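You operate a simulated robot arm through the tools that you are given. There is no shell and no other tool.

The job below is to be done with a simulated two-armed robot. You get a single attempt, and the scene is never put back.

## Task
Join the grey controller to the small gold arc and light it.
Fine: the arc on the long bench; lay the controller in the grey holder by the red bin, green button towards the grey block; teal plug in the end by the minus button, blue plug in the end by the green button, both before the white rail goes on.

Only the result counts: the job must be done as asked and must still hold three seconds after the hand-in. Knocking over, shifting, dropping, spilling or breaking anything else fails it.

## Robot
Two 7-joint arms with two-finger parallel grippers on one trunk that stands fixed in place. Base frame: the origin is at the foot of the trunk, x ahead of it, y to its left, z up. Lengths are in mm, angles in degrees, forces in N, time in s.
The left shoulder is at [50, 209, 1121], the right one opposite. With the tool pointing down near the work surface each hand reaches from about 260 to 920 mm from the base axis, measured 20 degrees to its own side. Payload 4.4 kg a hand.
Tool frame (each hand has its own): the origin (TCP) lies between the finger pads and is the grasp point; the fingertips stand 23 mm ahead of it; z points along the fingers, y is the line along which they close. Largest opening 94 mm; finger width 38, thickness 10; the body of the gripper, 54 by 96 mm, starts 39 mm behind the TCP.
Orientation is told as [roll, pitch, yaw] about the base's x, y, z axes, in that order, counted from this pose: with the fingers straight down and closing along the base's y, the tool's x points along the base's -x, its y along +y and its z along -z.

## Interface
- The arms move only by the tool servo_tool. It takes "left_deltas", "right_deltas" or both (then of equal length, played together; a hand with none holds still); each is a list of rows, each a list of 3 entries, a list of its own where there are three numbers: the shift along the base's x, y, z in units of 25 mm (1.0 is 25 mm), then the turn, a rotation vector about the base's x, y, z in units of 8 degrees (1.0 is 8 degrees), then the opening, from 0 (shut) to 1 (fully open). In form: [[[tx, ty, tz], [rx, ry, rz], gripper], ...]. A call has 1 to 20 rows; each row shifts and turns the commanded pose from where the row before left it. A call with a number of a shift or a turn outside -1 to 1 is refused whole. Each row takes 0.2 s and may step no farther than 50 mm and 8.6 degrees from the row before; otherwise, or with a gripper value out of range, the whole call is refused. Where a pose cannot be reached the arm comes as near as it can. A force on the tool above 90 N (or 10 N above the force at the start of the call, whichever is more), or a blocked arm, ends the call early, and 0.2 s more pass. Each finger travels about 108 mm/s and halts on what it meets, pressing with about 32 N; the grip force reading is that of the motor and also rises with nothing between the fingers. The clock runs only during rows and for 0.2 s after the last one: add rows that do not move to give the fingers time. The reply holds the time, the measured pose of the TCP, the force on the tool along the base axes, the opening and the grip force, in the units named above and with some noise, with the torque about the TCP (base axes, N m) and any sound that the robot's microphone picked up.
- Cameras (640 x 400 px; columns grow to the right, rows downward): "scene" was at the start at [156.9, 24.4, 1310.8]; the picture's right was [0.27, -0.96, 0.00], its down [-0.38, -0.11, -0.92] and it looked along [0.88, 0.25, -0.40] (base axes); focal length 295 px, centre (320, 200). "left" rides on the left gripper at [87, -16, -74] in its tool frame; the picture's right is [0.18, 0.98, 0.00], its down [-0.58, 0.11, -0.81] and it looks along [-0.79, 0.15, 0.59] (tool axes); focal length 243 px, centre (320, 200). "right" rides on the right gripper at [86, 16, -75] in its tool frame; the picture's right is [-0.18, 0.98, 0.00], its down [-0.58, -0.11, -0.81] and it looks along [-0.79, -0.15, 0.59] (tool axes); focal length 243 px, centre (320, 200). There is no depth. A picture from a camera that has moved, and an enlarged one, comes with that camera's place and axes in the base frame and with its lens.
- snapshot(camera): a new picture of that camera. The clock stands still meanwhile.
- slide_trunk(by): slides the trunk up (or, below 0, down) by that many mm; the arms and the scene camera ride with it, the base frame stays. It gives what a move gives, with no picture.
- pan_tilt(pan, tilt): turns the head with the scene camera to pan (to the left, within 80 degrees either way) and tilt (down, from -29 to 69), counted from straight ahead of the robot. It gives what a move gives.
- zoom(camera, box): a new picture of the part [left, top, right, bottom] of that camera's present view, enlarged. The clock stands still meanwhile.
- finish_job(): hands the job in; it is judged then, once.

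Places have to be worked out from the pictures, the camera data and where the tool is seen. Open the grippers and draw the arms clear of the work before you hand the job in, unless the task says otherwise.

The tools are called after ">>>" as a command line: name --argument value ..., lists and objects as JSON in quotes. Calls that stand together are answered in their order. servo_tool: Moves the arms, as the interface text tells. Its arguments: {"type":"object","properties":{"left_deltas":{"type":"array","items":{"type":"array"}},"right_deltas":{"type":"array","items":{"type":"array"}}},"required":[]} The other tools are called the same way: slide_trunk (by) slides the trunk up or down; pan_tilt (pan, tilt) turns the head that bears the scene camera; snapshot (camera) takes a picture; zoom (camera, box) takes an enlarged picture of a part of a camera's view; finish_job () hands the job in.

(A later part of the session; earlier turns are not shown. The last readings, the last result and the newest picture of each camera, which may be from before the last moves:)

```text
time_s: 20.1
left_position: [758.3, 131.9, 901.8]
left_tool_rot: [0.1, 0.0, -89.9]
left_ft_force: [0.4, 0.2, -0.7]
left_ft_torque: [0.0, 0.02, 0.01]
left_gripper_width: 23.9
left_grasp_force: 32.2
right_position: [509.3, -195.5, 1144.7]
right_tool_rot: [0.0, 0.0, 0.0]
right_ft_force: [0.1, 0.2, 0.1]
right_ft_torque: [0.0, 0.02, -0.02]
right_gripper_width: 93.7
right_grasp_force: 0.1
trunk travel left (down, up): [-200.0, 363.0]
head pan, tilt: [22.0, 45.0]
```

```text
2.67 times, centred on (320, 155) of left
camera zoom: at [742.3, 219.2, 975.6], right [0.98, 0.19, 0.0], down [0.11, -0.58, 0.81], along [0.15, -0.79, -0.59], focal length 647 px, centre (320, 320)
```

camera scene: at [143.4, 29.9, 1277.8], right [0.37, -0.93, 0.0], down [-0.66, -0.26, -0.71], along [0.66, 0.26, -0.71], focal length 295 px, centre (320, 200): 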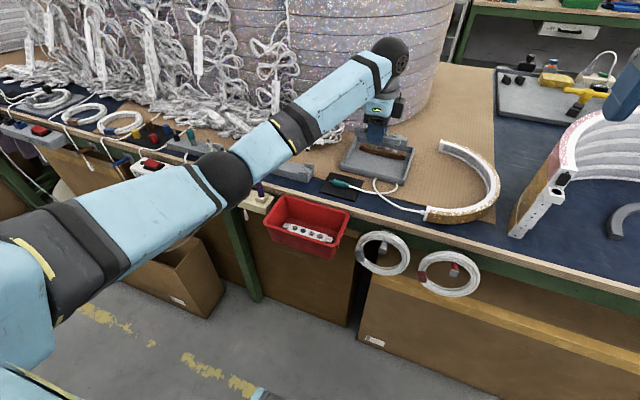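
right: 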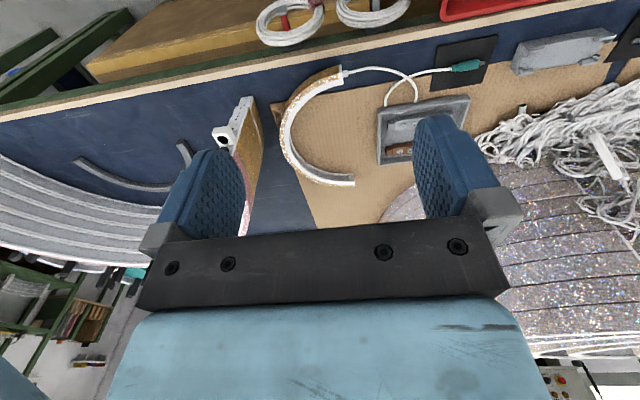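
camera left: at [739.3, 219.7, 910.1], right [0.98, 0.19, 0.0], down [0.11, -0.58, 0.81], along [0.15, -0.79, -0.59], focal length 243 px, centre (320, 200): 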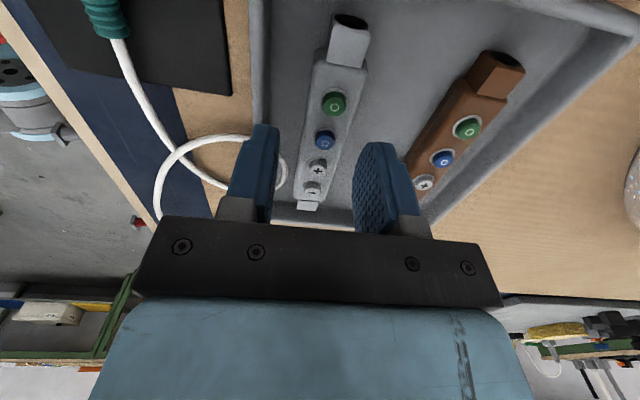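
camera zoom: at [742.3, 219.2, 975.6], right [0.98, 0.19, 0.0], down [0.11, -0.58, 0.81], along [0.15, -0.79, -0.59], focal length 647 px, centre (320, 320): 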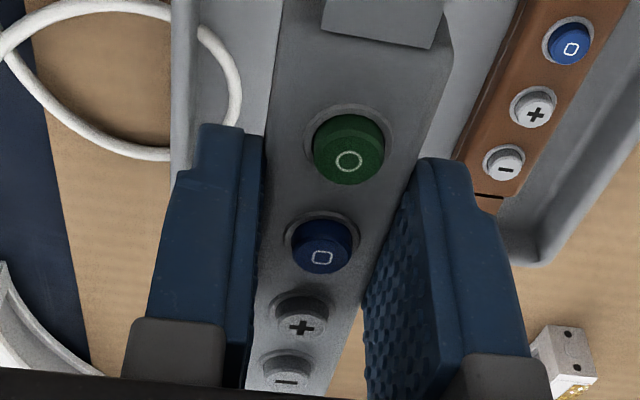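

Lifted cleanly. Now I carry it to a hover above the holder, aiming for TCP ≈[668, 334, 880] (controller centre is about 9 mm toward −y from the TCP).

>>> servo_tool --left_deltas '[[[-0.402, 0.898, -0.098], [0, 0, 0], 0], [[-0.402, 0.898, -0.098], [0, 0, 0], 0], [[-0.402, 0.898, -0.098], [0, 0, 0], 0], [[-0.402, 0.898, -0.098], [0, 0, 0], 0], [[-0.402, 0.898, -0.098], [0, 0, 0], 0], [[-0.402, 0.898, -0.098], [0, 0, 0], 0], [[-0.402, 0.898, -0.098], [0, 0, 0], 0], [[-0.402, 0.898, -0.098], [0, 0, 0], 0], [[-0.402, 0.898, -0.098], [0, 0, 0], 0], [[0, 0, 0], [0, 0, 0], 0]]'

>>> snapshot --camera "scene"

>>> snapshot --camera "left"

>>> snapshot --camera "right"

```text
time_s: 22.3
left_position: [669.5, 335.2, 878.4]
left_tool_rot: [0.0, 0.0, -90.1]
left_ft_force: [-0.2, 0.1, -0.3]
left_ft_torque: [0.02, 0.03, 0.0]
left_gripper_width: 23.9
left_grasp_force: 32.0
right_position: [509.3, -196.5, 1144.5]
right_tool_rot: [0.0, 0.1, 0.0]
right_ft_force: [-0.1, 0.0, -2.0]
right_ft_torque: [0.0, -0.01, 0.01]
right_gripper_width: 94.0
right_grasp_force: 0.1
trunk travel left (down, up): [-200.0, 363.0]
head pan, tilt: [22.0, 45.0]
```

```text
taken
camera scene: at [143.4, 29.7, 1277.8], right [0.37, -0.93, 0.0], down [-0.66, -0.26, -0.71], along [0.66, 0.27, -0.71], focal length 295 px, centre (320, 200)
```

scene: 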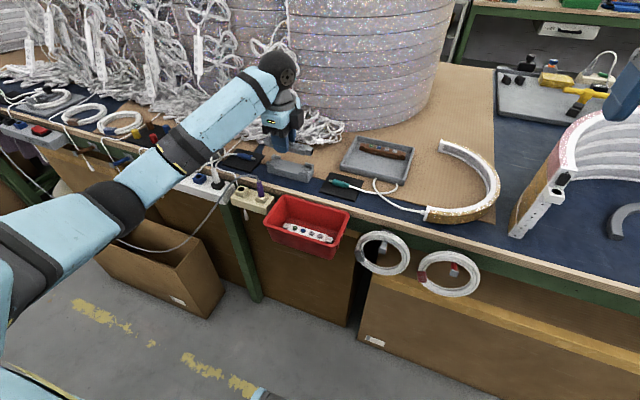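

```text
taken
camera left: at [652.2, 422.0, 953.1], right [0.98, 0.19, 0.0], down [0.11, -0.58, 0.81], along [0.15, -0.79, -0.59], focal length 243 px, centre (320, 200)
```

left: 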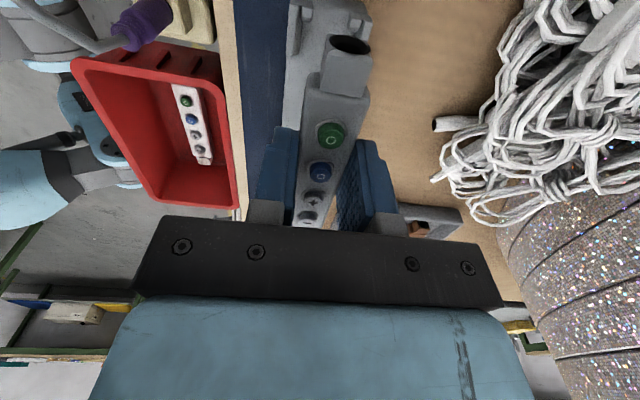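

```text
taken
camera right: at [422.4, -179.5, 1221.1], right [0.18, 0.98, 0.0], down [0.58, -0.11, 0.81], along [0.79, -0.15, -0.59], focal length 243 px, centre (320, 200)
```

right: 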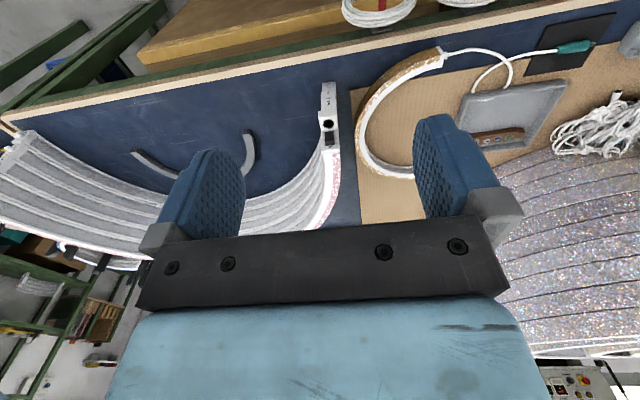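

The controller is above the holder with the green end toward +y (the grey block side). I'll zoom in on the holder from the scene and left cameras to measure the misalignment.

>>> zoom --camera "scene" --box '[250, 130, 330, 180]'

>>> zoom --camera "left" --box '[240, 0, 400, 100]'

>>> zoom --camera "left" --box '[240, 120, 400, 220]'

```text
8.00 times, centred on (290, 155) of scene
camera zoom: at [143.4, 29.7, 1277.8], right [0.37, -0.93, 0.0], down [-0.66, -0.26, -0.71], along [0.66, 0.27, -0.71], focal length 2357 px, centre (560, 560)
```

zoom: 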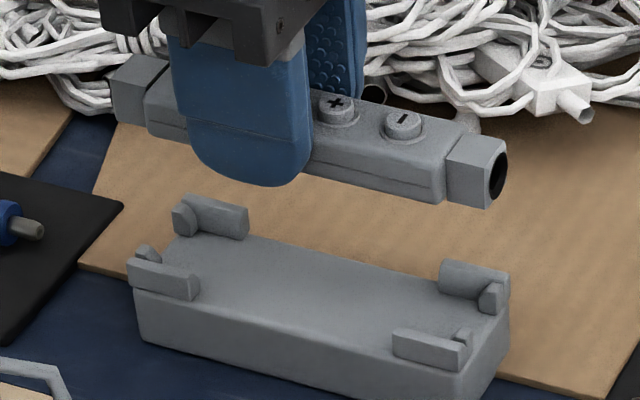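

```text
4.00 times, centred on (320, 50) of left
camera zoom: at [652.2, 422.0, 953.1], right [0.98, 0.19, 0.0], down [0.11, -0.58, 0.81], along [0.15, -0.79, -0.59], focal length 970 px, centre (320, 800)
```

zoom: 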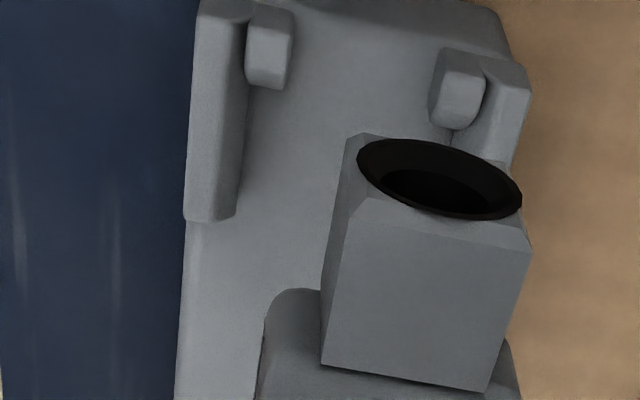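

```text
4.00 times, centred on (320, 170) of left
camera zoom: at [652.2, 422.0, 953.1], right [0.98, 0.19, 0.0], down [0.11, -0.58, 0.81], along [0.15, -0.79, -0.59], focal length 970 px, centre (320, 320)
```

zoom: 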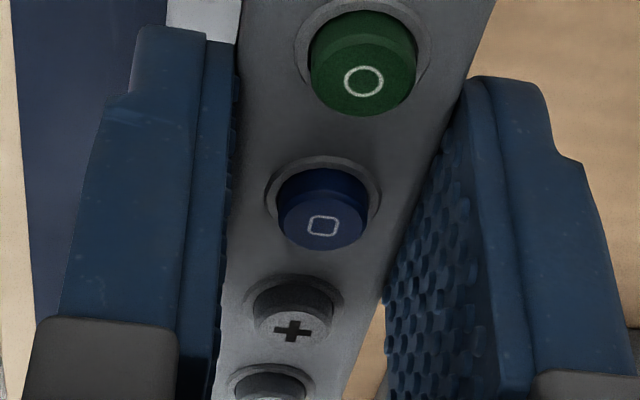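

The controller looks roughly 2 mm too far in +x and well aligned in y. I'll adjust and lower to just above the clips for a closer comparison.

>>> servo_tool --left_deltas '[[[-0.08, -0.02, -0.35], [0, 0, 0], 0], [[0, 0, -0.35], [0, 0, 0], 0], [[0, 0, -0.35], [0, 0, 0], 0], [[0, 0, -0.3], [0, 0, 0], 0], [[0, 0, 0], [0, 0, 0], 0]]'

>>> zoom --camera "scene" --box '[258, 145, 322, 185]'

>>> zoom --camera "left" --box '[240, 0, 400, 100]'

>>> zoom --camera "left" --box '[240, 120, 400, 220]'

```text
time_s: 23.5
left_position: [665.4, 335.3, 843.4]
left_tool_rot: [0.1, 0.1, -89.8]
left_ft_force: [0.1, 0.2, -0.6]
left_ft_torque: [-0.01, 0.02, -0.01]
left_gripper_width: 23.8
left_grasp_force: 32.3
right_position: [508.6, -196.8, 1145.2]
right_tool_rot: [0.0, 0.0, 0.1]
right_ft_force: [0.6, -0.1, -0.4]
right_ft_torque: [0.0, 0.02, 0.01]
right_gripper_width: 93.8
right_grasp_force: 0.0
trunk travel left (down, up): [-200.0, 363.0]
head pan, tilt: [22.0, 45.0]
```

```text
10.00 times, centred on (290, 165) of scene
camera zoom: at [143.2, 29.9, 1277.8], right [0.37, -0.93, 0.0], down [-0.66, -0.26, -0.71], along [0.66, 0.26, -0.71], focal length 2946 px, centre (620, 550)
```

zoom: 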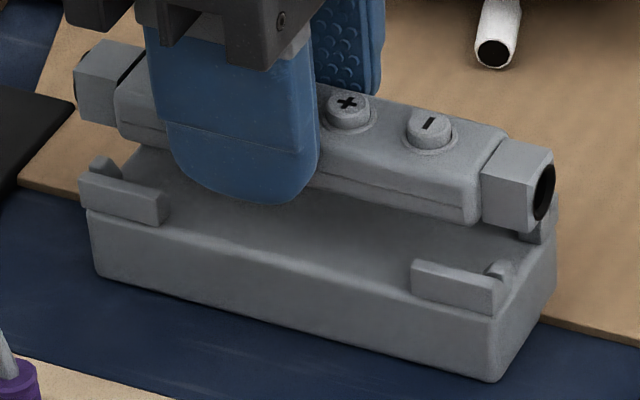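

```text
4.00 times, centred on (320, 50) of left
camera zoom: at [649.8, 421.4, 918.4], right [0.98, 0.19, 0.0], down [0.11, -0.58, 0.81], along [0.15, -0.79, -0.59], focal length 970 px, centre (320, 800)
```

zoom: 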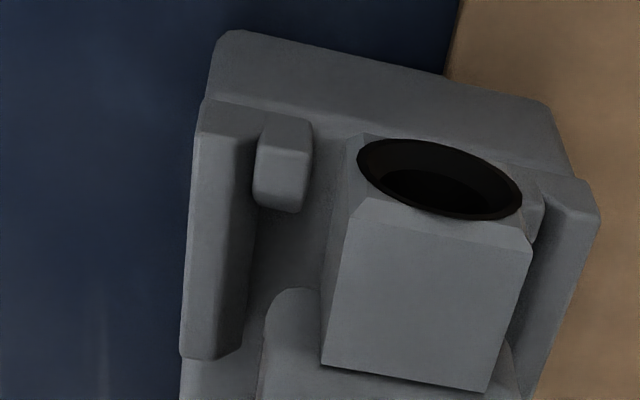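

```text
4.00 times, centred on (320, 170) of left
camera zoom: at [649.8, 421.4, 918.4], right [0.98, 0.19, 0.0], down [0.11, -0.58, 0.81], along [0.15, -0.79, -0.59], focal length 970 px, centre (320, 320)
```

zoom: 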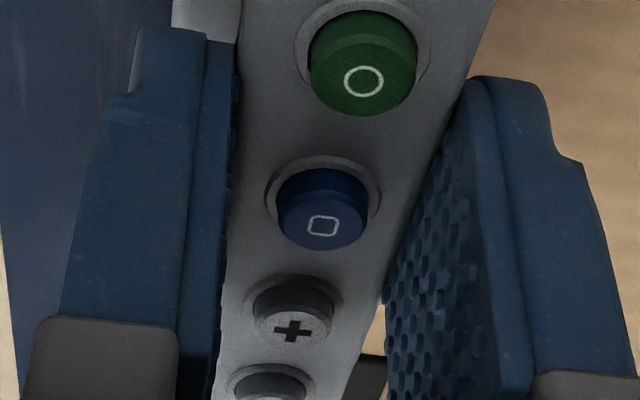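

Comparing both views, the controller overhangs the holder about equally at both ends (≈4–5 mm) and is centred in x to within ~1 mm. I'll lower gently in small steps and watch the force.

>>> servo_tool --left_deltas '[[[0, 0, -0.1], [0, 0, 0], 0], [[0, 0, -0.1], [0, 0, 0], 0], [[0, 0, 0], [0, 0, 0], 0]]'

>>> zoom --camera "scene" --box '[258, 145, 322, 185]'

>>> zoom --camera "left" --box '[240, 0, 400, 100]'

```text
time_s: 24.3
left_position: [666.5, 336.0, 838.3]
left_tool_rot: [0.0, 0.0, -89.9]
left_ft_force: [-0.1, -0.2, -0.5]
left_ft_torque: [0.0, -0.02, 0.0]
left_gripper_width: 23.9
left_grasp_force: 32.0
right_position: [509.2, -195.4, 1144.2]
right_tool_rot: [0.1, 0.0, 0.1]
right_ft_force: [-0.6, -0.4, -0.3]
right_ft_torque: [-0.03, -0.04, -0.03]
right_gripper_width: 94.0
right_grasp_force: 0.0
trunk travel left (down, up): [-200.0, 363.0]
head pan, tilt: [22.0, 45.0]
```

```text
10.00 times, centred on (290, 165) of scene
camera zoom: at [143.2, 29.9, 1277.8], right [0.37, -0.93, 0.0], down [-0.66, -0.26, -0.71], along [0.66, 0.26, -0.71], focal length 2946 px, centre (620, 550)
```

zoom: 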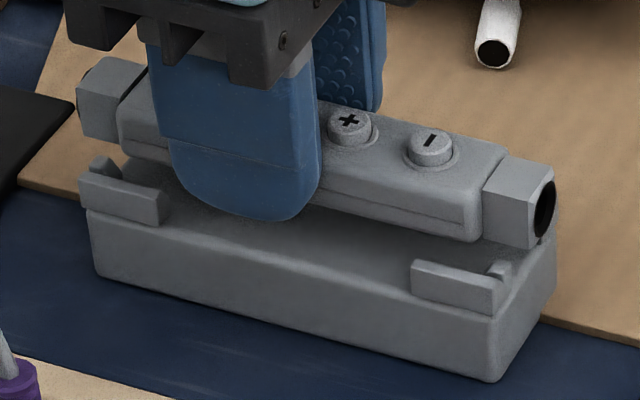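

```text
4.00 times, centred on (320, 50) of left
camera zoom: at [649.3, 421.1, 913.6], right [0.98, 0.19, 0.0], down [0.11, -0.58, 0.81], along [0.15, -0.79, -0.59], focal length 970 px, centre (320, 800)
```

zoom: 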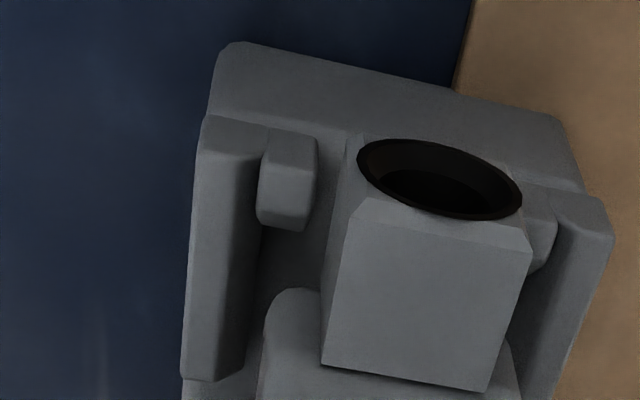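

No contact yet; the end piece sits between the end stops in view. Continuing down in 2 mm steps.

>>> servo_tool --left_deltas '[[[0, 0, -0.08], [0, 0, 0], 0], [[0, 0, -0.08], [0, 0, 0], 0], [[0, 0, 0], [0, 0, 0], 0]]'

>>> zoom --camera "scene" --box '[258, 145, 322, 185]'

>>> zoom --camera "left" --box '[240, 0, 400, 100]'

```text
time_s: 25.1
left_position: [665.8, 334.3, 835.0]
left_tool_rot: [0.0, 0.0, -89.8]
left_ft_force: [-0.1, 0.7, -1.4]
left_ft_torque: [0.0, -0.05, -0.03]
left_gripper_width: 24.1
left_grasp_force: 32.0
right_position: [508.7, -195.3, 1145.5]
right_tool_rot: [-0.1, 0.0, 0.1]
right_ft_force: [-0.4, 0.6, -0.6]
right_ft_torque: [-0.02, -0.01, 0.03]
right_gripper_width: 93.8
right_grasp_force: 0.0
trunk travel left (down, up): [-200.0, 363.0]
head pan, tilt: [22.0, 45.0]
```

```text
10.00 times, centred on (290, 165) of scene
camera zoom: at [143.2, 29.9, 1277.8], right [0.37, -0.93, 0.0], down [-0.66, -0.26, -0.71], along [0.66, 0.26, -0.71], focal length 2946 px, centre (620, 550)
```

zoom: 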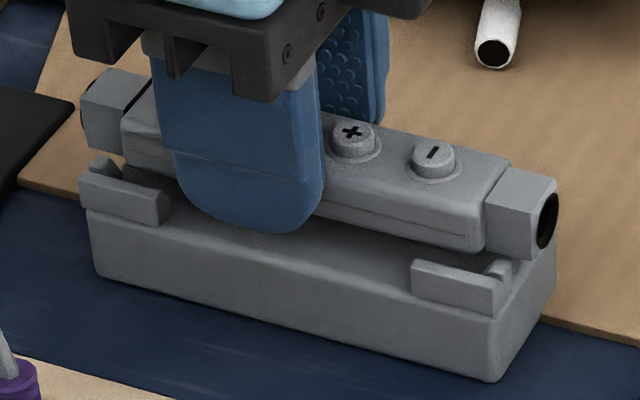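

```text
4.00 times, centred on (320, 50) of left
camera zoom: at [649.5, 420.6, 909.9], right [0.98, 0.19, 0.0], down [0.11, -0.58, 0.81], along [0.15, -0.79, -0.59], focal length 970 px, centre (320, 800)
```

zoom: 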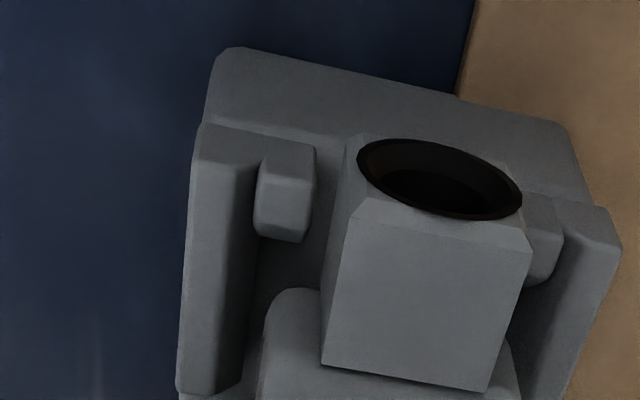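

Still free (force ≈ −1 N noise) at z≈835. I continue down another 4 mm in small steps.

>>> servo_tool --left_deltas '[[[0, 0, -0.08], [0, 0, 0], 0], [[0, 0, -0.08], [0, 0, 0], 0], [[0, 0, 0], [0, 0, 0], 0]]'

>>> zoom --camera "scene" --box '[258, 145, 322, 185]'

>>> zoom --camera "left" --box '[240, 0, 400, 100]'

```text
time_s: 25.9
left_position: [666.3, 333.9, 830.7]
left_tool_rot: [0.1, 0.0, -89.8]
left_ft_force: [-0.1, 0.1, -0.3]
left_ft_torque: [0.0, 0.02, -0.02]
left_gripper_width: 24.0
left_grasp_force: 31.8
right_position: [509.4, -195.7, 1145.6]
right_tool_rot: [0.0, -0.1, 0.0]
right_ft_force: [-0.3, -0.4, 0.1]
right_ft_torque: [-0.01, 0.0, 0.01]
right_gripper_width: 94.0
right_grasp_force: 0.1
trunk travel left (down, up): [-200.0, 363.0]
head pan, tilt: [22.0, 45.0]
```

```text
10.00 times, centred on (290, 165) of scene
camera zoom: at [143.2, 29.9, 1277.8], right [0.37, -0.93, 0.0], down [-0.66, -0.26, -0.71], along [0.66, 0.26, -0.71], focal length 2946 px, centre (620, 550)
```

zoom: 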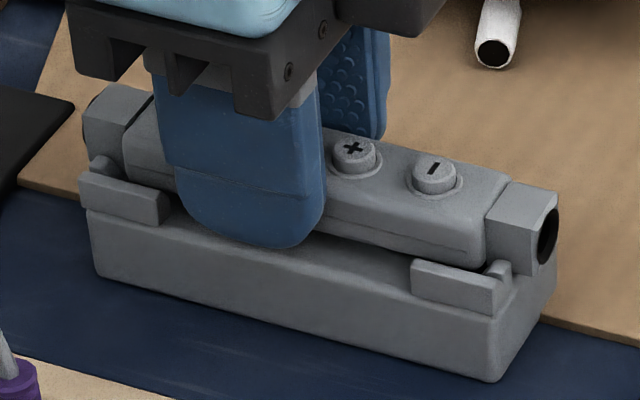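

```text
4.00 times, centred on (320, 50) of left
camera zoom: at [648.9, 420.3, 905.5], right [0.98, 0.19, 0.0], down [0.11, -0.58, 0.81], along [0.15, -0.79, -0.59], focal length 970 px, centre (320, 800)
```

zoom: 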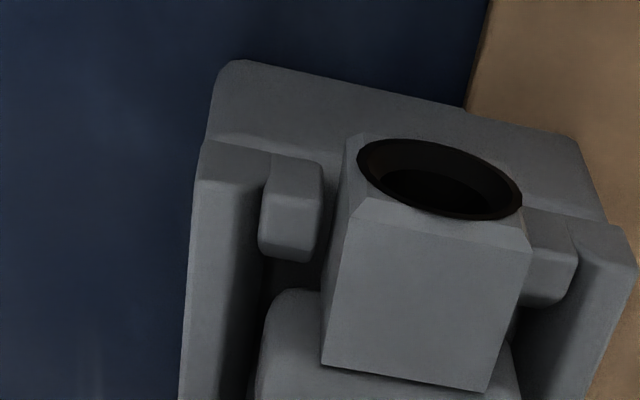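

Well aligned: the ends pass between the stops. Continue lowering in 1.5 mm steps until contact.

>>> servo_tool --left_deltas '[[[0, 0, -0.06], [0, 0, 0], 0], [[0, 0, -0.06], [0, 0, 0], 0], [[0, 0, 0], [0, 0, 0], 0]]'

>>> zoom --camera "scene" --box '[258, 145, 322, 185]'

>>> zoom --camera "left" --box '[240, 0, 400, 100]'

```text
time_s: 26.7
left_position: [665.9, 332.5, 829.2]
left_tool_rot: [0.0, 0.1, -90.0]
left_ft_force: [0.0, 0.1, -1.1]
left_ft_torque: [-0.01, 0.01, -0.02]
left_gripper_width: 24.2
left_grasp_force: 31.9
right_position: [509.5, -195.4, 1144.4]
right_tool_rot: [0.0, -0.1, 0.0]
right_ft_force: [0.4, -0.5, 0.3]
right_ft_torque: [0.01, 0.02, 0.03]
right_gripper_width: 93.9
right_grasp_force: 0.0
trunk travel left (down, up): [-200.0, 363.0]
head pan, tilt: [22.0, 45.0]
```

```text
10.00 times, centred on (290, 165) of scene
camera zoom: at [143.2, 29.9, 1277.8], right [0.37, -0.93, 0.0], down [-0.66, -0.26, -0.71], along [0.66, 0.26, -0.71], focal length 2946 px, centre (620, 550)
```

zoom: 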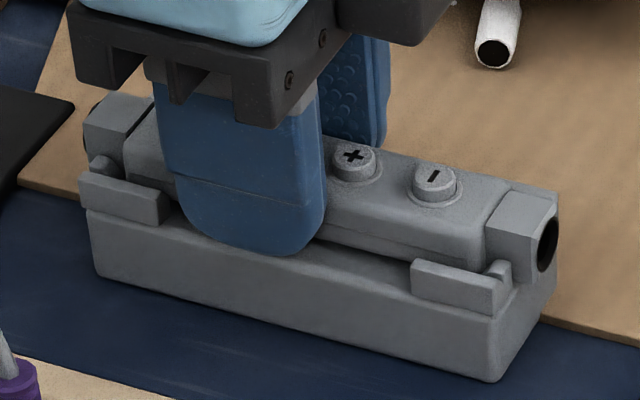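

```text
4.00 times, centred on (320, 50) of left
camera zoom: at [648.7, 420.3, 903.2], right [0.98, 0.19, 0.0], down [0.11, -0.58, 0.81], along [0.15, -0.79, -0.59], focal length 970 px, centre (320, 800)
```

zoom: 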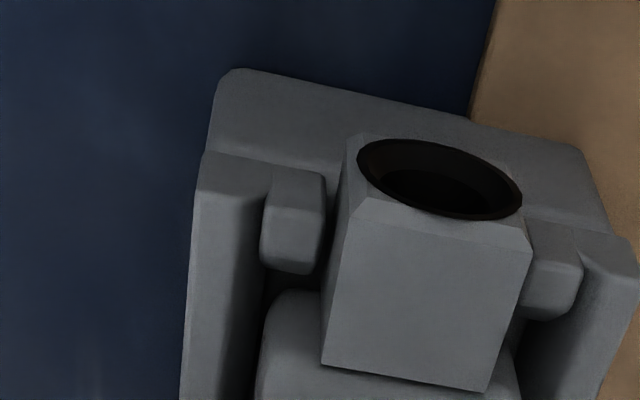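

No contact yet; continuing down.

>>> servo_tool --left_deltas '[[[0, 0, -0.06], [0, 0, 0], 0], [[0, 0, -0.06], [0, 0, 0], 0], [[0, 0, 0], [0, 0, 0], 0]]'

>>> zoom --camera "scene" --box '[258, 145, 322, 185]'

>>> zoom --camera "left" --box '[240, 0, 400, 100]'

```text
time_s: 27.5
left_position: [666.5, 333.4, 826.5]
left_tool_rot: [0.1, 0.0, -89.9]
left_ft_force: [0.2, 1.1, 3.3]
left_ft_torque: [-0.02, 0.0, 0.01]
left_gripper_width: 23.9
left_grasp_force: 32.2
right_position: [509.0, -195.5, 1145.1]
right_tool_rot: [0.0, 0.0, 0.0]
right_ft_force: [-0.9, 0.0, 0.8]
right_ft_torque: [0.01, -0.02, 0.0]
right_gripper_width: 93.8
right_grasp_force: 0.1
trunk travel left (down, up): [-200.0, 363.0]
head pan, tilt: [22.0, 45.0]
```

```text
10.00 times, centred on (290, 165) of scene
camera zoom: at [142.8, 29.7, 1277.9], right [0.37, -0.93, 0.0], down [-0.66, -0.26, -0.71], along [0.66, 0.27, -0.71], focal length 2946 px, centre (620, 550)
```

zoom: 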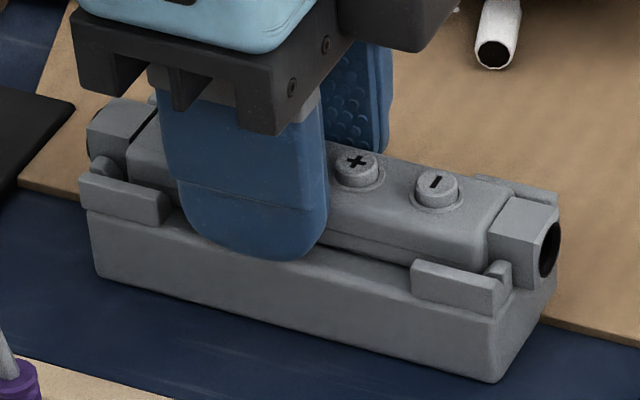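

```text
4.00 times, centred on (320, 50) of left
camera zoom: at [649.1, 420.0, 901.4], right [0.98, 0.19, 0.0], down [0.11, -0.58, 0.81], along [0.15, -0.79, -0.59], focal length 970 px, centre (320, 800)
```

zoom: 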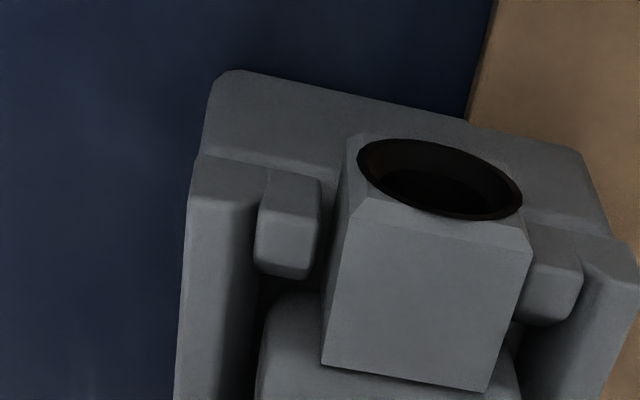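

Contact at TCP z≈827 with ~3 N and no torque, so the controller is resting on the holder base. I'll keep the left hand gripping it as a brace, and bring the right hand (turned +90°) over the teal plug.

>>> servo_tool --right_deltas '[[[0.389, 0.948, -0.35], [0, 0, 0.703], 0.9], [[0.389, 0.948, -0.35], [0, 0, 0.703], 0.8], [[0.389, 0.948, -0.35], [0, 0, 0.703], 0.7], [[0.389, 0.948, -0.35], [0, 0, 0.703], 0.6], [[0.389, 0.948, -0.35], [0, 0, 0.703], 0.5], [[0.389, 0.948, -0.35], [0, 0, 0.703], 0.5], [[0.389, 0.948, -0.35], [0, 0, 0.703], 0.5], [[0.389, 0.948, -0.35], [0, 0, 0.703], 0.5], [[0.389, 0.948, -0.35], [0, 0, 0.703], 0.5], [[0.389, 0.948, -0.35], [0, 0, 0.703], 0.5], [[0.389, 0.948, -0.35], [0, 0, 0.703], 0.5], [[0.389, 0.948, -0.35], [0, 0, 0.703], 0.5], [[0.389, 0.948, -0.35], [0, 0, 0.703], 0.5], [[0.389, 0.948, -0.35], [0, 0, 0.703], 0.5], [[0.389, 0.948, -0.35], [0, 0, 0.703], 0.5], [[0.389, 0.6, -0.35], [0, 0, 0.703], 0.5]]'

>>> snapshot --camera "scene"

>>> snapshot --camera "right"

```text
time_s: 30.9
left_position: [665.7, 333.5, 826.5]
left_tool_rot: [0.0, 0.0, -89.9]
left_ft_force: [0.0, -0.5, 8.6]
left_ft_torque: [-0.09, 0.09, 0.04]
left_gripper_width: 24.0
left_grasp_force: 32.0
right_position: [617.9, 71.7, 1044.7]
right_tool_rot: [-0.1, -0.2, 63.4]
right_ft_force: [0.4, -0.3, 0.1]
right_ft_torque: [-0.02, -0.01, 0.02]
right_gripper_width: 47.3
right_grasp_force: 0.0
right hand out of reach, approached as far as the arm can: row 12, 13, 14, 15, 16
trunk travel left (down, up): [-200.0, 363.0]
head pan, tilt: [22.0, 45.0]
```

```text
taken
camera scene: at [142.5, 29.5, 1278.0], right [0.37, -0.93, 0.0], down [-0.66, -0.26, -0.71], along [0.66, 0.27, -0.71], focal length 295 px, centre (320, 200)
```

scene: 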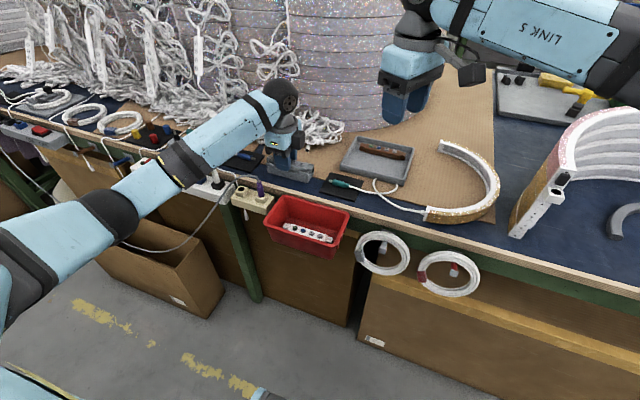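

```text
taken
camera right: at [564.0, 1.5, 1121.5], right [-0.8, 0.61, 0.0], down [0.36, 0.47, 0.81], along [0.49, 0.64, -0.59], focal length 243 px, centre (320, 200)
```

right: 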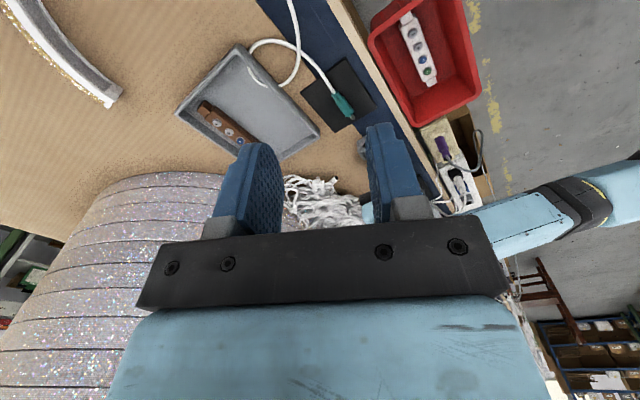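

The right arm can't reach that far across at yaw +90° (it stopped at [618, 72]). I'll take the right arm back out of the way and plan to do the plugging with the left hand, first relieving the small down-force on the controller.

>>> servo_tool --right_deltas '[[[-0.436, -0.888, 0.4], [0, 0, -0.79], 0.5], [[-0.436, -0.888, 0.4], [0, 0, -0.79], 0.5], [[-0.436, -0.888, 0.4], [0, 0, -0.79], 0.5], [[-0.436, -0.888, 0.4], [0, 0, -0.79], 0.5], [[-0.436, -0.888, 0.4], [0, 0, -0.79], 0.5], [[-0.436, -0.888, 0.4], [0, 0, -0.79], 0.5], [[-0.436, -0.888, 0.4], [0, 0, -0.79], 0.5], [[-0.436, -0.888, 0.4], [0, 0, -0.79], 0.5], [[-0.436, -0.888, 0.4], [0, 0, -0.79], 0.5], [[-0.436, -0.888, 0.4], [0, 0, -0.79], 0.5]]' --left_deltas '[[[0, 0, 0.04], [0, 0, 0], 0], [[0, 0, 0], [0, 0, 0], 0], [[0, 0, 0], [0, 0, 0], 0], [[0, 0, 0], [0, 0, 0], 0], [[0, 0, 0], [0, 0, 0], 0], [[0, 0, 0], [0, 0, 0], 0], [[0, 0, 0], [0, 0, 0], 0], [[0, 0, 0], [0, 0, 0], 0], [[0, 0, 0], [0, 0, 0], 0], [[0, 0, 0], [0, 0, 0], 0]]'

>>> zoom --camera "scene" --box '[258, 145, 322, 185]'

>>> zoom --camera "left" --box '[240, 0, 400, 100]'

```text
time_s: 33.1
left_position: [665.0, 332.7, 828.2]
left_tool_rot: [0.0, 0.1, -90.0]
left_ft_force: [-0.2, -0.1, -0.4]
left_ft_torque: [0.03, -0.03, 0.01]
left_gripper_width: 23.8
left_grasp_force: 31.8
right_position: [507.7, -151.4, 1143.1]
right_tool_rot: [-0.1, 0.0, -0.1]
right_ft_force: [0.7, -0.3, -0.3]
right_ft_torque: [-0.01, -0.01, -0.03]
right_gripper_width: 46.8
right_grasp_force: 0.1
trunk travel left (down, up): [-200.0, 363.0]
head pan, tilt: [22.0, 45.0]
```

```text
10.00 times, centred on (290, 165) of scene
camera zoom: at [142.9, 29.5, 1277.9], right [0.37, -0.93, 0.0], down [-0.66, -0.26, -0.71], along [0.66, 0.27, -0.71], focal length 2946 px, centre (620, 550)
```

zoom: 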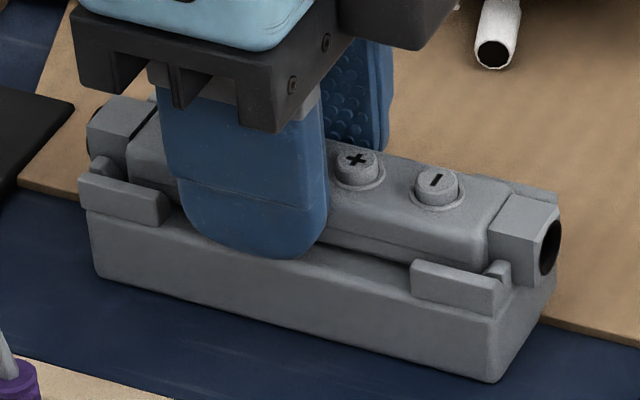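

```text
4.00 times, centred on (320, 50) of left
camera zoom: at [649.0, 419.6, 902.2], right [0.98, 0.19, 0.0], down [0.11, -0.58, 0.81], along [0.15, -0.79, -0.59], focal length 970 px, centre (320, 800)
```

zoom: 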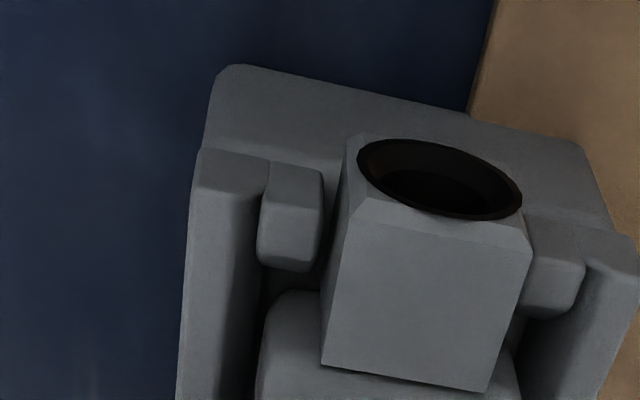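

The right arm is clear. While still gripping, I'll test if the holder is fixed by nudging the controller 3 mm toward its +y end stops and watching the y-force.

>>> servo_tool --left_deltas '[[[0, 0.04, 0], [0, 0, 0], 0], [[0, 0.04, 0], [0, 0, 0], 0], [[0, 0.04, 0], [0, 0, 0], 0], [[0, 0, 0], [0, 0, 0], 0]]'

>>> zoom --camera "scene" --box '[258, 145, 322, 185]'

>>> zoom --camera "left" --box '[240, 0, 400, 100]'

```text
time_s: 34.1
left_position: [665.2, 334.8, 827.3]
left_tool_rot: [0.1, 0.0, -90.0]
left_ft_force: [-1.7, -7.2, -0.3]
left_ft_torque: [-0.15, 0.02, 0.05]
left_gripper_width: 23.9
left_grasp_force: 32.0
right_position: [507.7, -151.6, 1142.3]
right_tool_rot: [-0.1, 0.0, 0.1]
right_ft_force: [0.4, 0.0, 0.4]
right_ft_torque: [0.01, 0.02, -0.03]
right_gripper_width: 47.0
right_grasp_force: 0.0
trunk travel left (down, up): [-200.0, 363.0]
head pan, tilt: [22.0, 45.0]
```

```text
10.00 times, centred on (290, 165) of scene
camera zoom: at [143.1, 29.3, 1277.8], right [0.37, -0.93, 0.0], down [-0.66, -0.26, -0.71], along [0.66, 0.27, -0.71], focal length 2946 px, centre (620, 550)
```

zoom: 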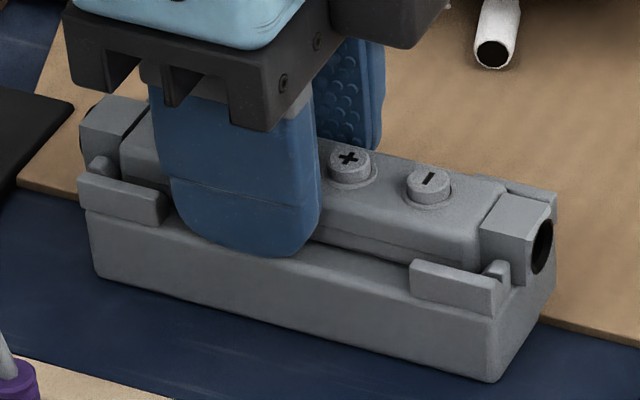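

```text
4.00 times, centred on (320, 50) of left
camera zoom: at [649.7, 422.0, 901.4], right [0.98, 0.18, 0.0], down [0.11, -0.58, 0.81], along [0.15, -0.79, -0.59], focal length 970 px, centre (320, 800)
```

zoom: 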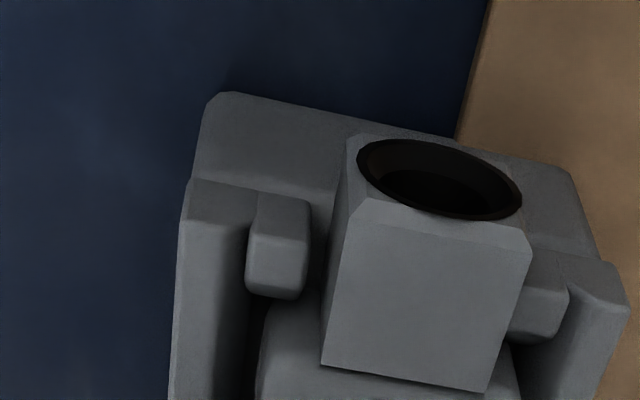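

The controller meets the stop (Fy −7 N) and the holder hasn't moved. I'll push 1.5 mm more to see whether the holder withstands higher force.

>>> servo_tool --left_deltas '[[[0, 0.03, 0], [0, 0, 0], 0], [[0, 0.03, 0], [0, 0, 0], 0], [[0, 0, 0], [0, 0, 0], 0]]'

>>> zoom --camera "scene" --box '[258, 145, 322, 185]'

```text
time_s: 34.9
left_position: [666.5, 335.6, 825.6]
left_tool_rot: [0.0, 0.1, -90.0]
left_ft_force: [-0.7, -23.4, -0.7]
left_ft_torque: [-0.45, -0.05, 0.04]
left_gripper_width: 24.2
left_grasp_force: 31.0
right_position: [508.2, -152.2, 1143.0]
right_tool_rot: [0.0, -0.1, 0.1]
right_ft_force: [0.0, -0.1, -0.7]
right_ft_torque: [0.01, 0.0, 0.03]
right_gripper_width: 46.9
right_grasp_force: 0.0
trunk travel left (down, up): [-200.0, 363.0]
head pan, tilt: [22.0, 45.0]
```

```text
10.00 times, centred on (290, 165) of scene
camera zoom: at [143.2, 28.0, 1277.9], right [0.37, -0.93, 0.0], down [-0.66, -0.26, -0.71], along [0.66, 0.27, -0.71], focal length 2946 px, centre (620, 550)
```

zoom: 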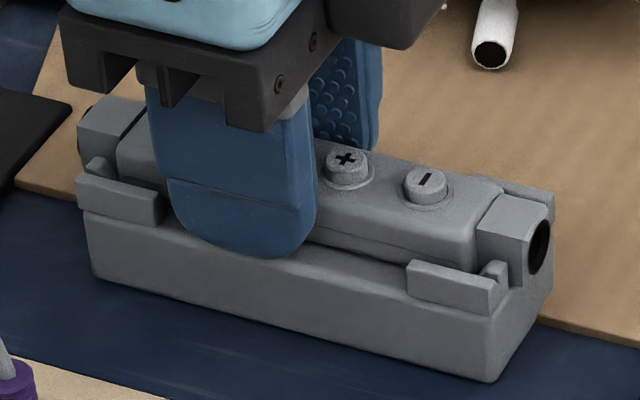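

The holder took 23 N without moving (only the whole camera view flexed), so it is fixed. I'll back off to leave the controller just off the +y stop, then open the fingers and rise.

>>> servo_tool --left_deltas '[[[0, -0.05, 0.02], [0, 0, 0], 0], [[0, -0.04, 0], [0, 0, 0], 0], [[0, 0, 0], [0, 0, 0], 0]]'

>>> zoom --camera "left" --box '[240, 0, 400, 100]'

```text
time_s: 35.7
left_position: [667.0, 335.8, 828.0]
left_tool_rot: [-0.1, 0.1, -89.8]
left_ft_force: [-0.8, -16.8, -6.6]
left_ft_torque: [-0.57, 0.01, -0.04]
left_gripper_width: 24.0
left_grasp_force: 31.7
right_position: [507.6, -151.2, 1142.9]
right_tool_rot: [0.0, 0.0, 0.2]
right_ft_force: [0.1, 0.1, 0.1]
right_ft_torque: [0.03, -0.01, 0.0]
right_gripper_width: 47.1
right_grasp_force: 0.1
trunk travel left (down, up): [-200.0, 363.0]
head pan, tilt: [22.0, 45.0]
```

```text
4.00 times, centred on (320, 50) of left
camera zoom: at [649.9, 422.1, 901.8], right [0.98, 0.19, 0.0], down [0.11, -0.58, 0.81], along [0.15, -0.79, -0.59], focal length 970 px, centre (320, 800)
```

zoom: 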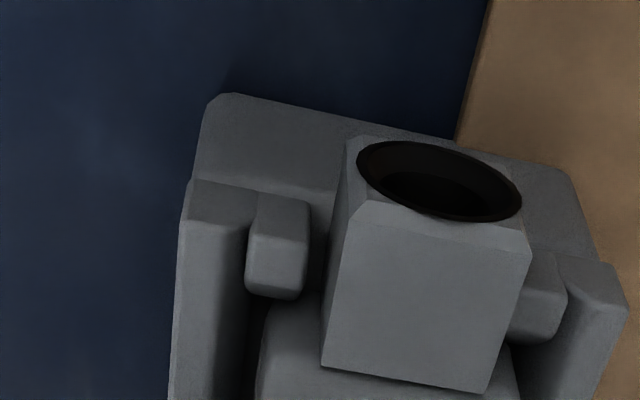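

There's still −17 N in y and a slight downward pull (friction at the stop), so I back off a further 2 mm in −y before releasing.

>>> servo_tool --left_deltas '[[[0, -0.04, 0], [0, 0, 0], 0], [[0, -0.04, 0], [0, 0, 0], 0], [[0, 0, 0], [0, 0, 0], 0], [[0, 0, 0], [0, 0, 0], 0]]'

>>> zoom --camera "left" --box '[240, 0, 400, 100]'

>>> zoom --camera "scene" --box '[258, 145, 322, 185]'

```text
time_s: 36.7
left_position: [665.9, 334.5, 828.9]
left_tool_rot: [0.1, 0.0, -89.8]
left_ft_force: [-0.3, 0.4, -0.8]
left_ft_torque: [0.03, -0.01, -0.02]
left_gripper_width: 23.9
left_grasp_force: 31.7
right_position: [508.4, -150.1, 1143.9]
right_tool_rot: [-0.2, -0.1, 0.1]
right_ft_force: [-0.3, -0.1, 0.5]
right_ft_torque: [0.01, -0.04, -0.01]
right_gripper_width: 47.0
right_grasp_force: 0.1
trunk travel left (down, up): [-200.0, 363.0]
head pan, tilt: [22.0, 45.0]
```

```text
4.00 times, centred on (320, 50) of left
camera zoom: at [649.1, 421.7, 902.6], right [0.98, 0.19, 0.0], down [0.11, -0.58, 0.81], along [0.15, -0.79, -0.59], focal length 970 px, centre (320, 800)
```

zoom: 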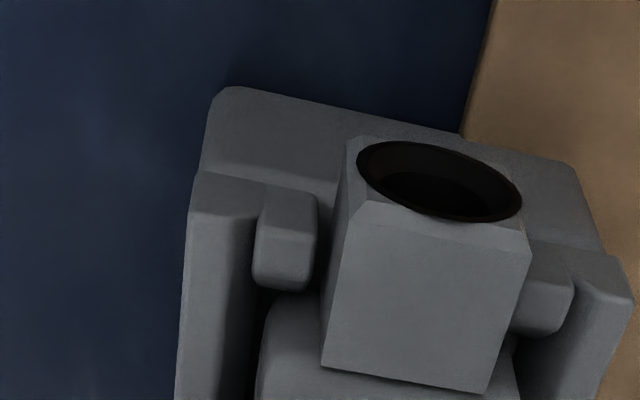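

```text
10.00 times, centred on (290, 165) of scene
camera zoom: at [143.3, 30.0, 1277.8], right [0.37, -0.93, 0.0], down [-0.66, -0.27, -0.71], along [0.66, 0.26, -0.71], focal length 2946 px, centre (620, 550)
```

zoom: 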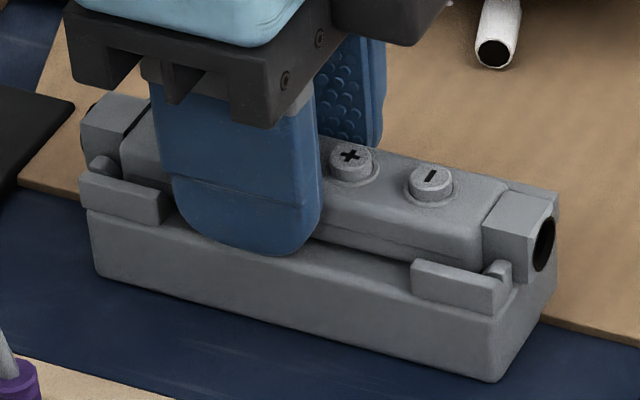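

Forces are zero now. I'll lower ~1.3 mm to seat it, then open the fingers gradually.

>>> servo_tool --left_deltas '[[[0, 0, -0.06], [0, 0, 0], 0], [[0, 0, 0], [0, 0, 0], 0.0], [[0, 0, 0], [0, 0, 0], 0.27], [[0, 0, 0], [0, 0, 0], 0.3], [[0, 0, 0], [0, 0, 0], 0.34], [[0, 0, 0], [0, 0, 0], 0.38], [[0, 0, 0], [0, 0, 0], 0.38]]'

>>> zoom --camera "left" --box '[220, 50, 420, 175]'

>>> zoom --camera "scene" --box '[258, 145, 322, 185]'

```text
time_s: 38.3
left_position: [666.0, 333.8, 827.9]
left_tool_rot: [0.1, 0.0, -89.9]
left_ft_force: [2.6, 1.0, 5.8]
left_ft_torque: [0.02, 0.07, -0.08]
left_gripper_width: 34.4
left_grasp_force: 0.0
right_position: [507.1, -150.9, 1143.3]
right_tool_rot: [-0.1, -0.1, 0.2]
right_ft_force: [-0.3, 0.6, -0.1]
right_ft_torque: [-0.04, 0.02, 0.01]
right_gripper_width: 47.2
right_grasp_force: 0.1
trunk travel left (down, up): [-200.0, 363.0]
head pan, tilt: [22.0, 45.0]
```

```text
3.20 times, centred on (320, 112) of left
camera zoom: at [649.0, 421.1, 901.3], right [0.98, 0.19, 0.0], down [0.11, -0.58, 0.81], along [0.15, -0.79, -0.59], focal length 776 px, centre (320, 480)
```

zoom: 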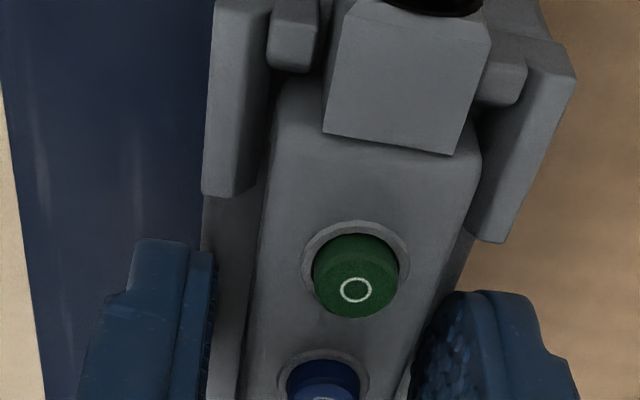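

```text
10.00 times, centred on (290, 165) of scene
camera zoom: at [142.8, 29.6, 1277.9], right [0.37, -0.93, 0.0], down [-0.66, -0.26, -0.71], along [0.66, 0.27, -0.71], focal length 2946 px, centre (620, 550)
```

zoom: 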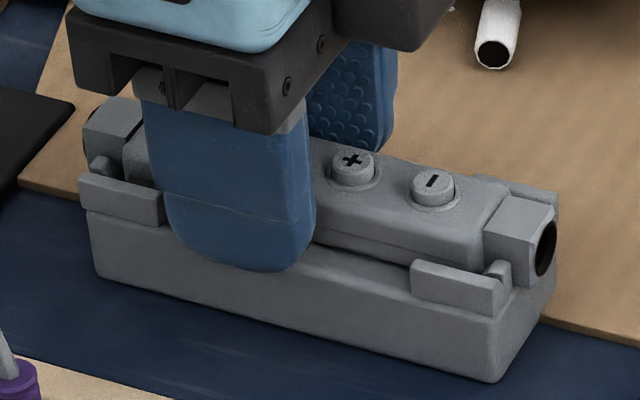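

Released; the controller sits in the holder and stays level. Now I raise the left hand and take a look.

>>> servo_tool --left_deltas '[[[0, 0, 0.2], [0, 0, 0], 0.38], [[0, 0, 0.6], [0, 0, 0], 0.38], [[0, 0, 0.9], [0, 0, 0], 0.38], [[0, 0, 0.9], [0, 0, 0], 0.38], [[0, 0, 0.9], [0, 0, 0], 0.38], [[0, 0, 0], [0, 0, 0], 0.38]]'

>>> zoom --camera "scene" --box '[258, 145, 322, 185]'

>>> snapshot --camera "left"

>>> zoom --camera "scene" --box '[310, 160, 374, 200]'

```text
time_s: 39.7
left_position: [665.5, 334.4, 914.0]
left_tool_rot: [-0.1, 0.1, -89.9]
left_ft_force: [-0.5, 0.3, -0.9]
left_ft_torque: [0.01, 0.0, -0.02]
left_gripper_width: 35.7
left_grasp_force: 0.1
right_position: [509.2, -150.2, 1143.3]
right_tool_rot: [-0.1, 0.0, 0.1]
right_ft_force: [-0.3, 0.0, -0.2]
right_ft_torque: [0.0, -0.01, -0.04]
right_gripper_width: 47.1
right_grasp_force: 0.0
trunk travel left (down, up): [-200.0, 363.0]
head pan, tilt: [22.0, 45.0]
```

```text
10.00 times, centred on (290, 165) of scene
camera zoom: at [143.3, 30.0, 1277.8], right [0.37, -0.93, 0.0], down [-0.66, -0.27, -0.71], along [0.66, 0.26, -0.71], focal length 2946 px, centre (620, 550)
```

zoom: 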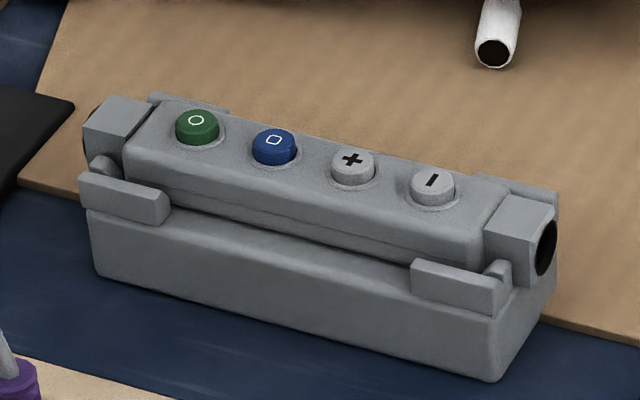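

```text
taken
camera left: at [649.6, 421.3, 988.2], right [0.98, 0.19, 0.0], down [0.11, -0.58, 0.81], along [0.15, -0.79, -0.59], focal length 243 px, centre (320, 200)
```

left: 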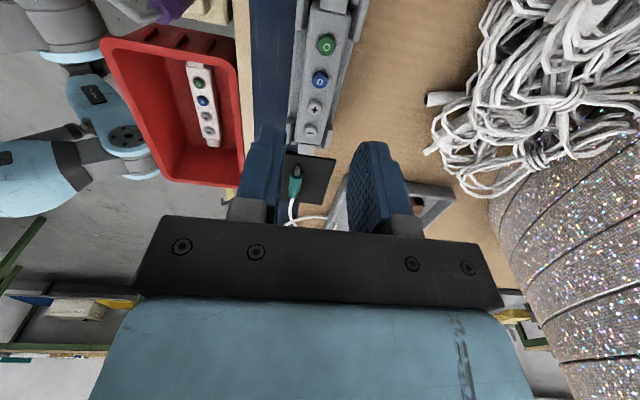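

```text
10.00 times, centred on (342, 180) of scene
camera zoom: at [143.3, 30.0, 1277.8], right [0.37, -0.93, 0.0], down [-0.66, -0.27, -0.71], along [0.66, 0.26, -0.71], focal length 2946 px, centre (100, 400)
```

zoom: 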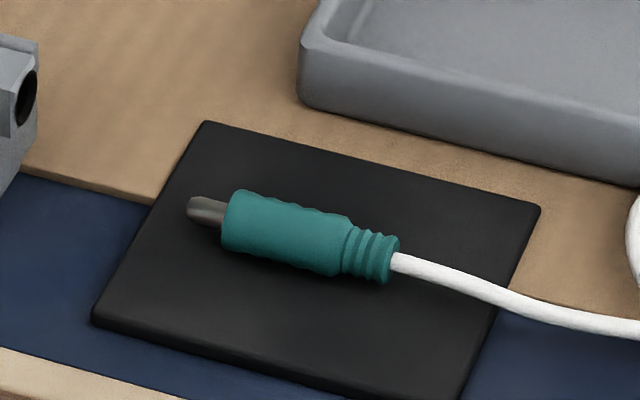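

The controller is laid in the holder, green end toward the grey block. Next the teal plug: I'll move the left hand over it at about [666, 186, 880] to look.

>>> servo_tool --left_deltas '[[[0, -0.9, 0], [0, 0, 0], 0.38], [[0, -0.9, 0], [0, 0, 0], 0.38], [[0, -0.9, 0], [0, 0, 0], 0.38], [[0, -0.9, 0], [0, 0, 0], 0.38], [[0, -0.9, -0.3], [0, 0, 0], 0.38], [[0, -0.9, -0.5], [0, 0, 0], 0.38], [[0, -0.55, -0.6], [0, 0, 0], 0.38], [[0, 0, 0], [0, 0, 0], 0.38]]'

>>> snapshot --camera "left"

>>> zoom --camera "left" --box '[240, 20, 400, 120]'

>>> snapshot --camera "scene"

```text
time_s: 41.5
left_position: [667.8, 185.4, 880.3]
left_tool_rot: [-0.1, 0.1, -89.8]
left_ft_force: [0.0, -1.5, 0.3]
left_ft_torque: [0.0, 0.0, 0.02]
left_gripper_width: 35.8
left_grasp_force: 0.0
right_position: [508.1, -151.3, 1143.6]
right_tool_rot: [-0.1, -0.1, 0.0]
right_ft_force: [0.7, 0.2, -0.4]
right_ft_torque: [0.03, 0.02, -0.02]
right_gripper_width: 46.9
right_grasp_force: 0.1
trunk travel left (down, up): [-200.0, 363.0]
head pan, tilt: [22.0, 45.0]
```

```text
taken
camera left: at [650.0, 272.3, 954.0], right [0.98, 0.19, 0.0], down [0.11, -0.58, 0.81], along [0.15, -0.79, -0.59], focal length 243 px, centre (320, 200)
```

left: 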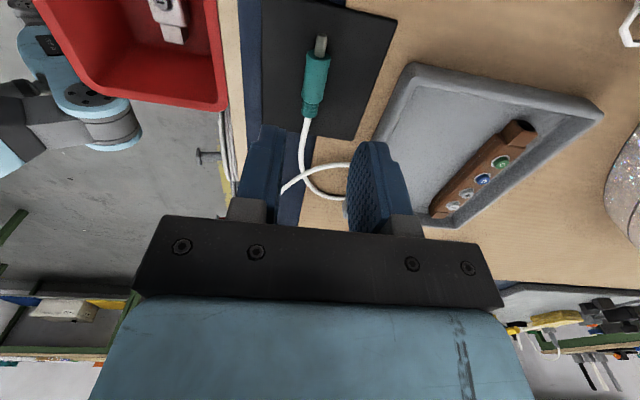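

```text
4.00 times, centred on (320, 70) of left
camera zoom: at [650.0, 272.3, 954.0], right [0.98, 0.19, 0.0], down [0.11, -0.58, 0.81], along [0.15, -0.79, -0.59], focal length 970 px, centre (320, 720)
```

zoom: 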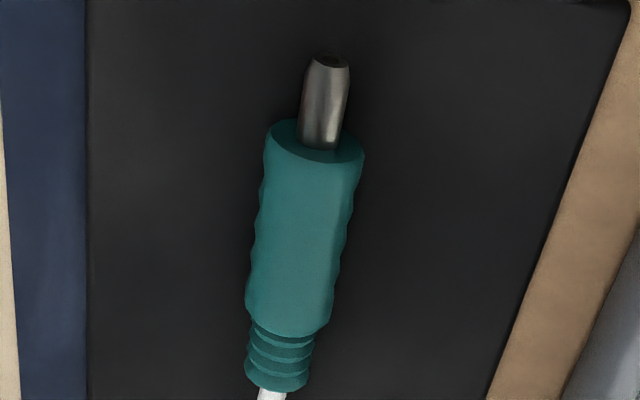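

```text
taken
camera scene: at [143.1, 29.9, 1277.8], right [0.37, -0.93, 0.0], down [-0.66, -0.26, -0.71], along [0.66, 0.26, -0.71], focal length 295 px, centre (320, 200)
```

scene: 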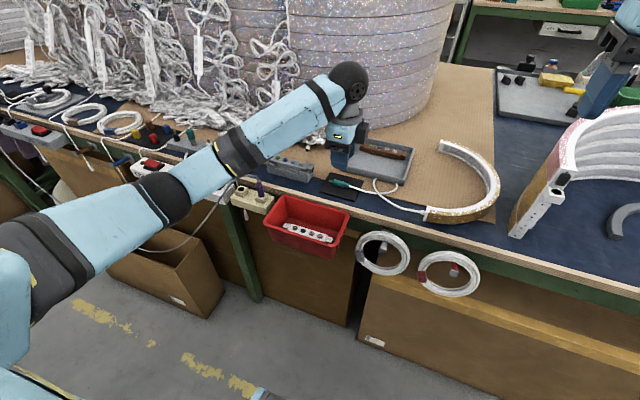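

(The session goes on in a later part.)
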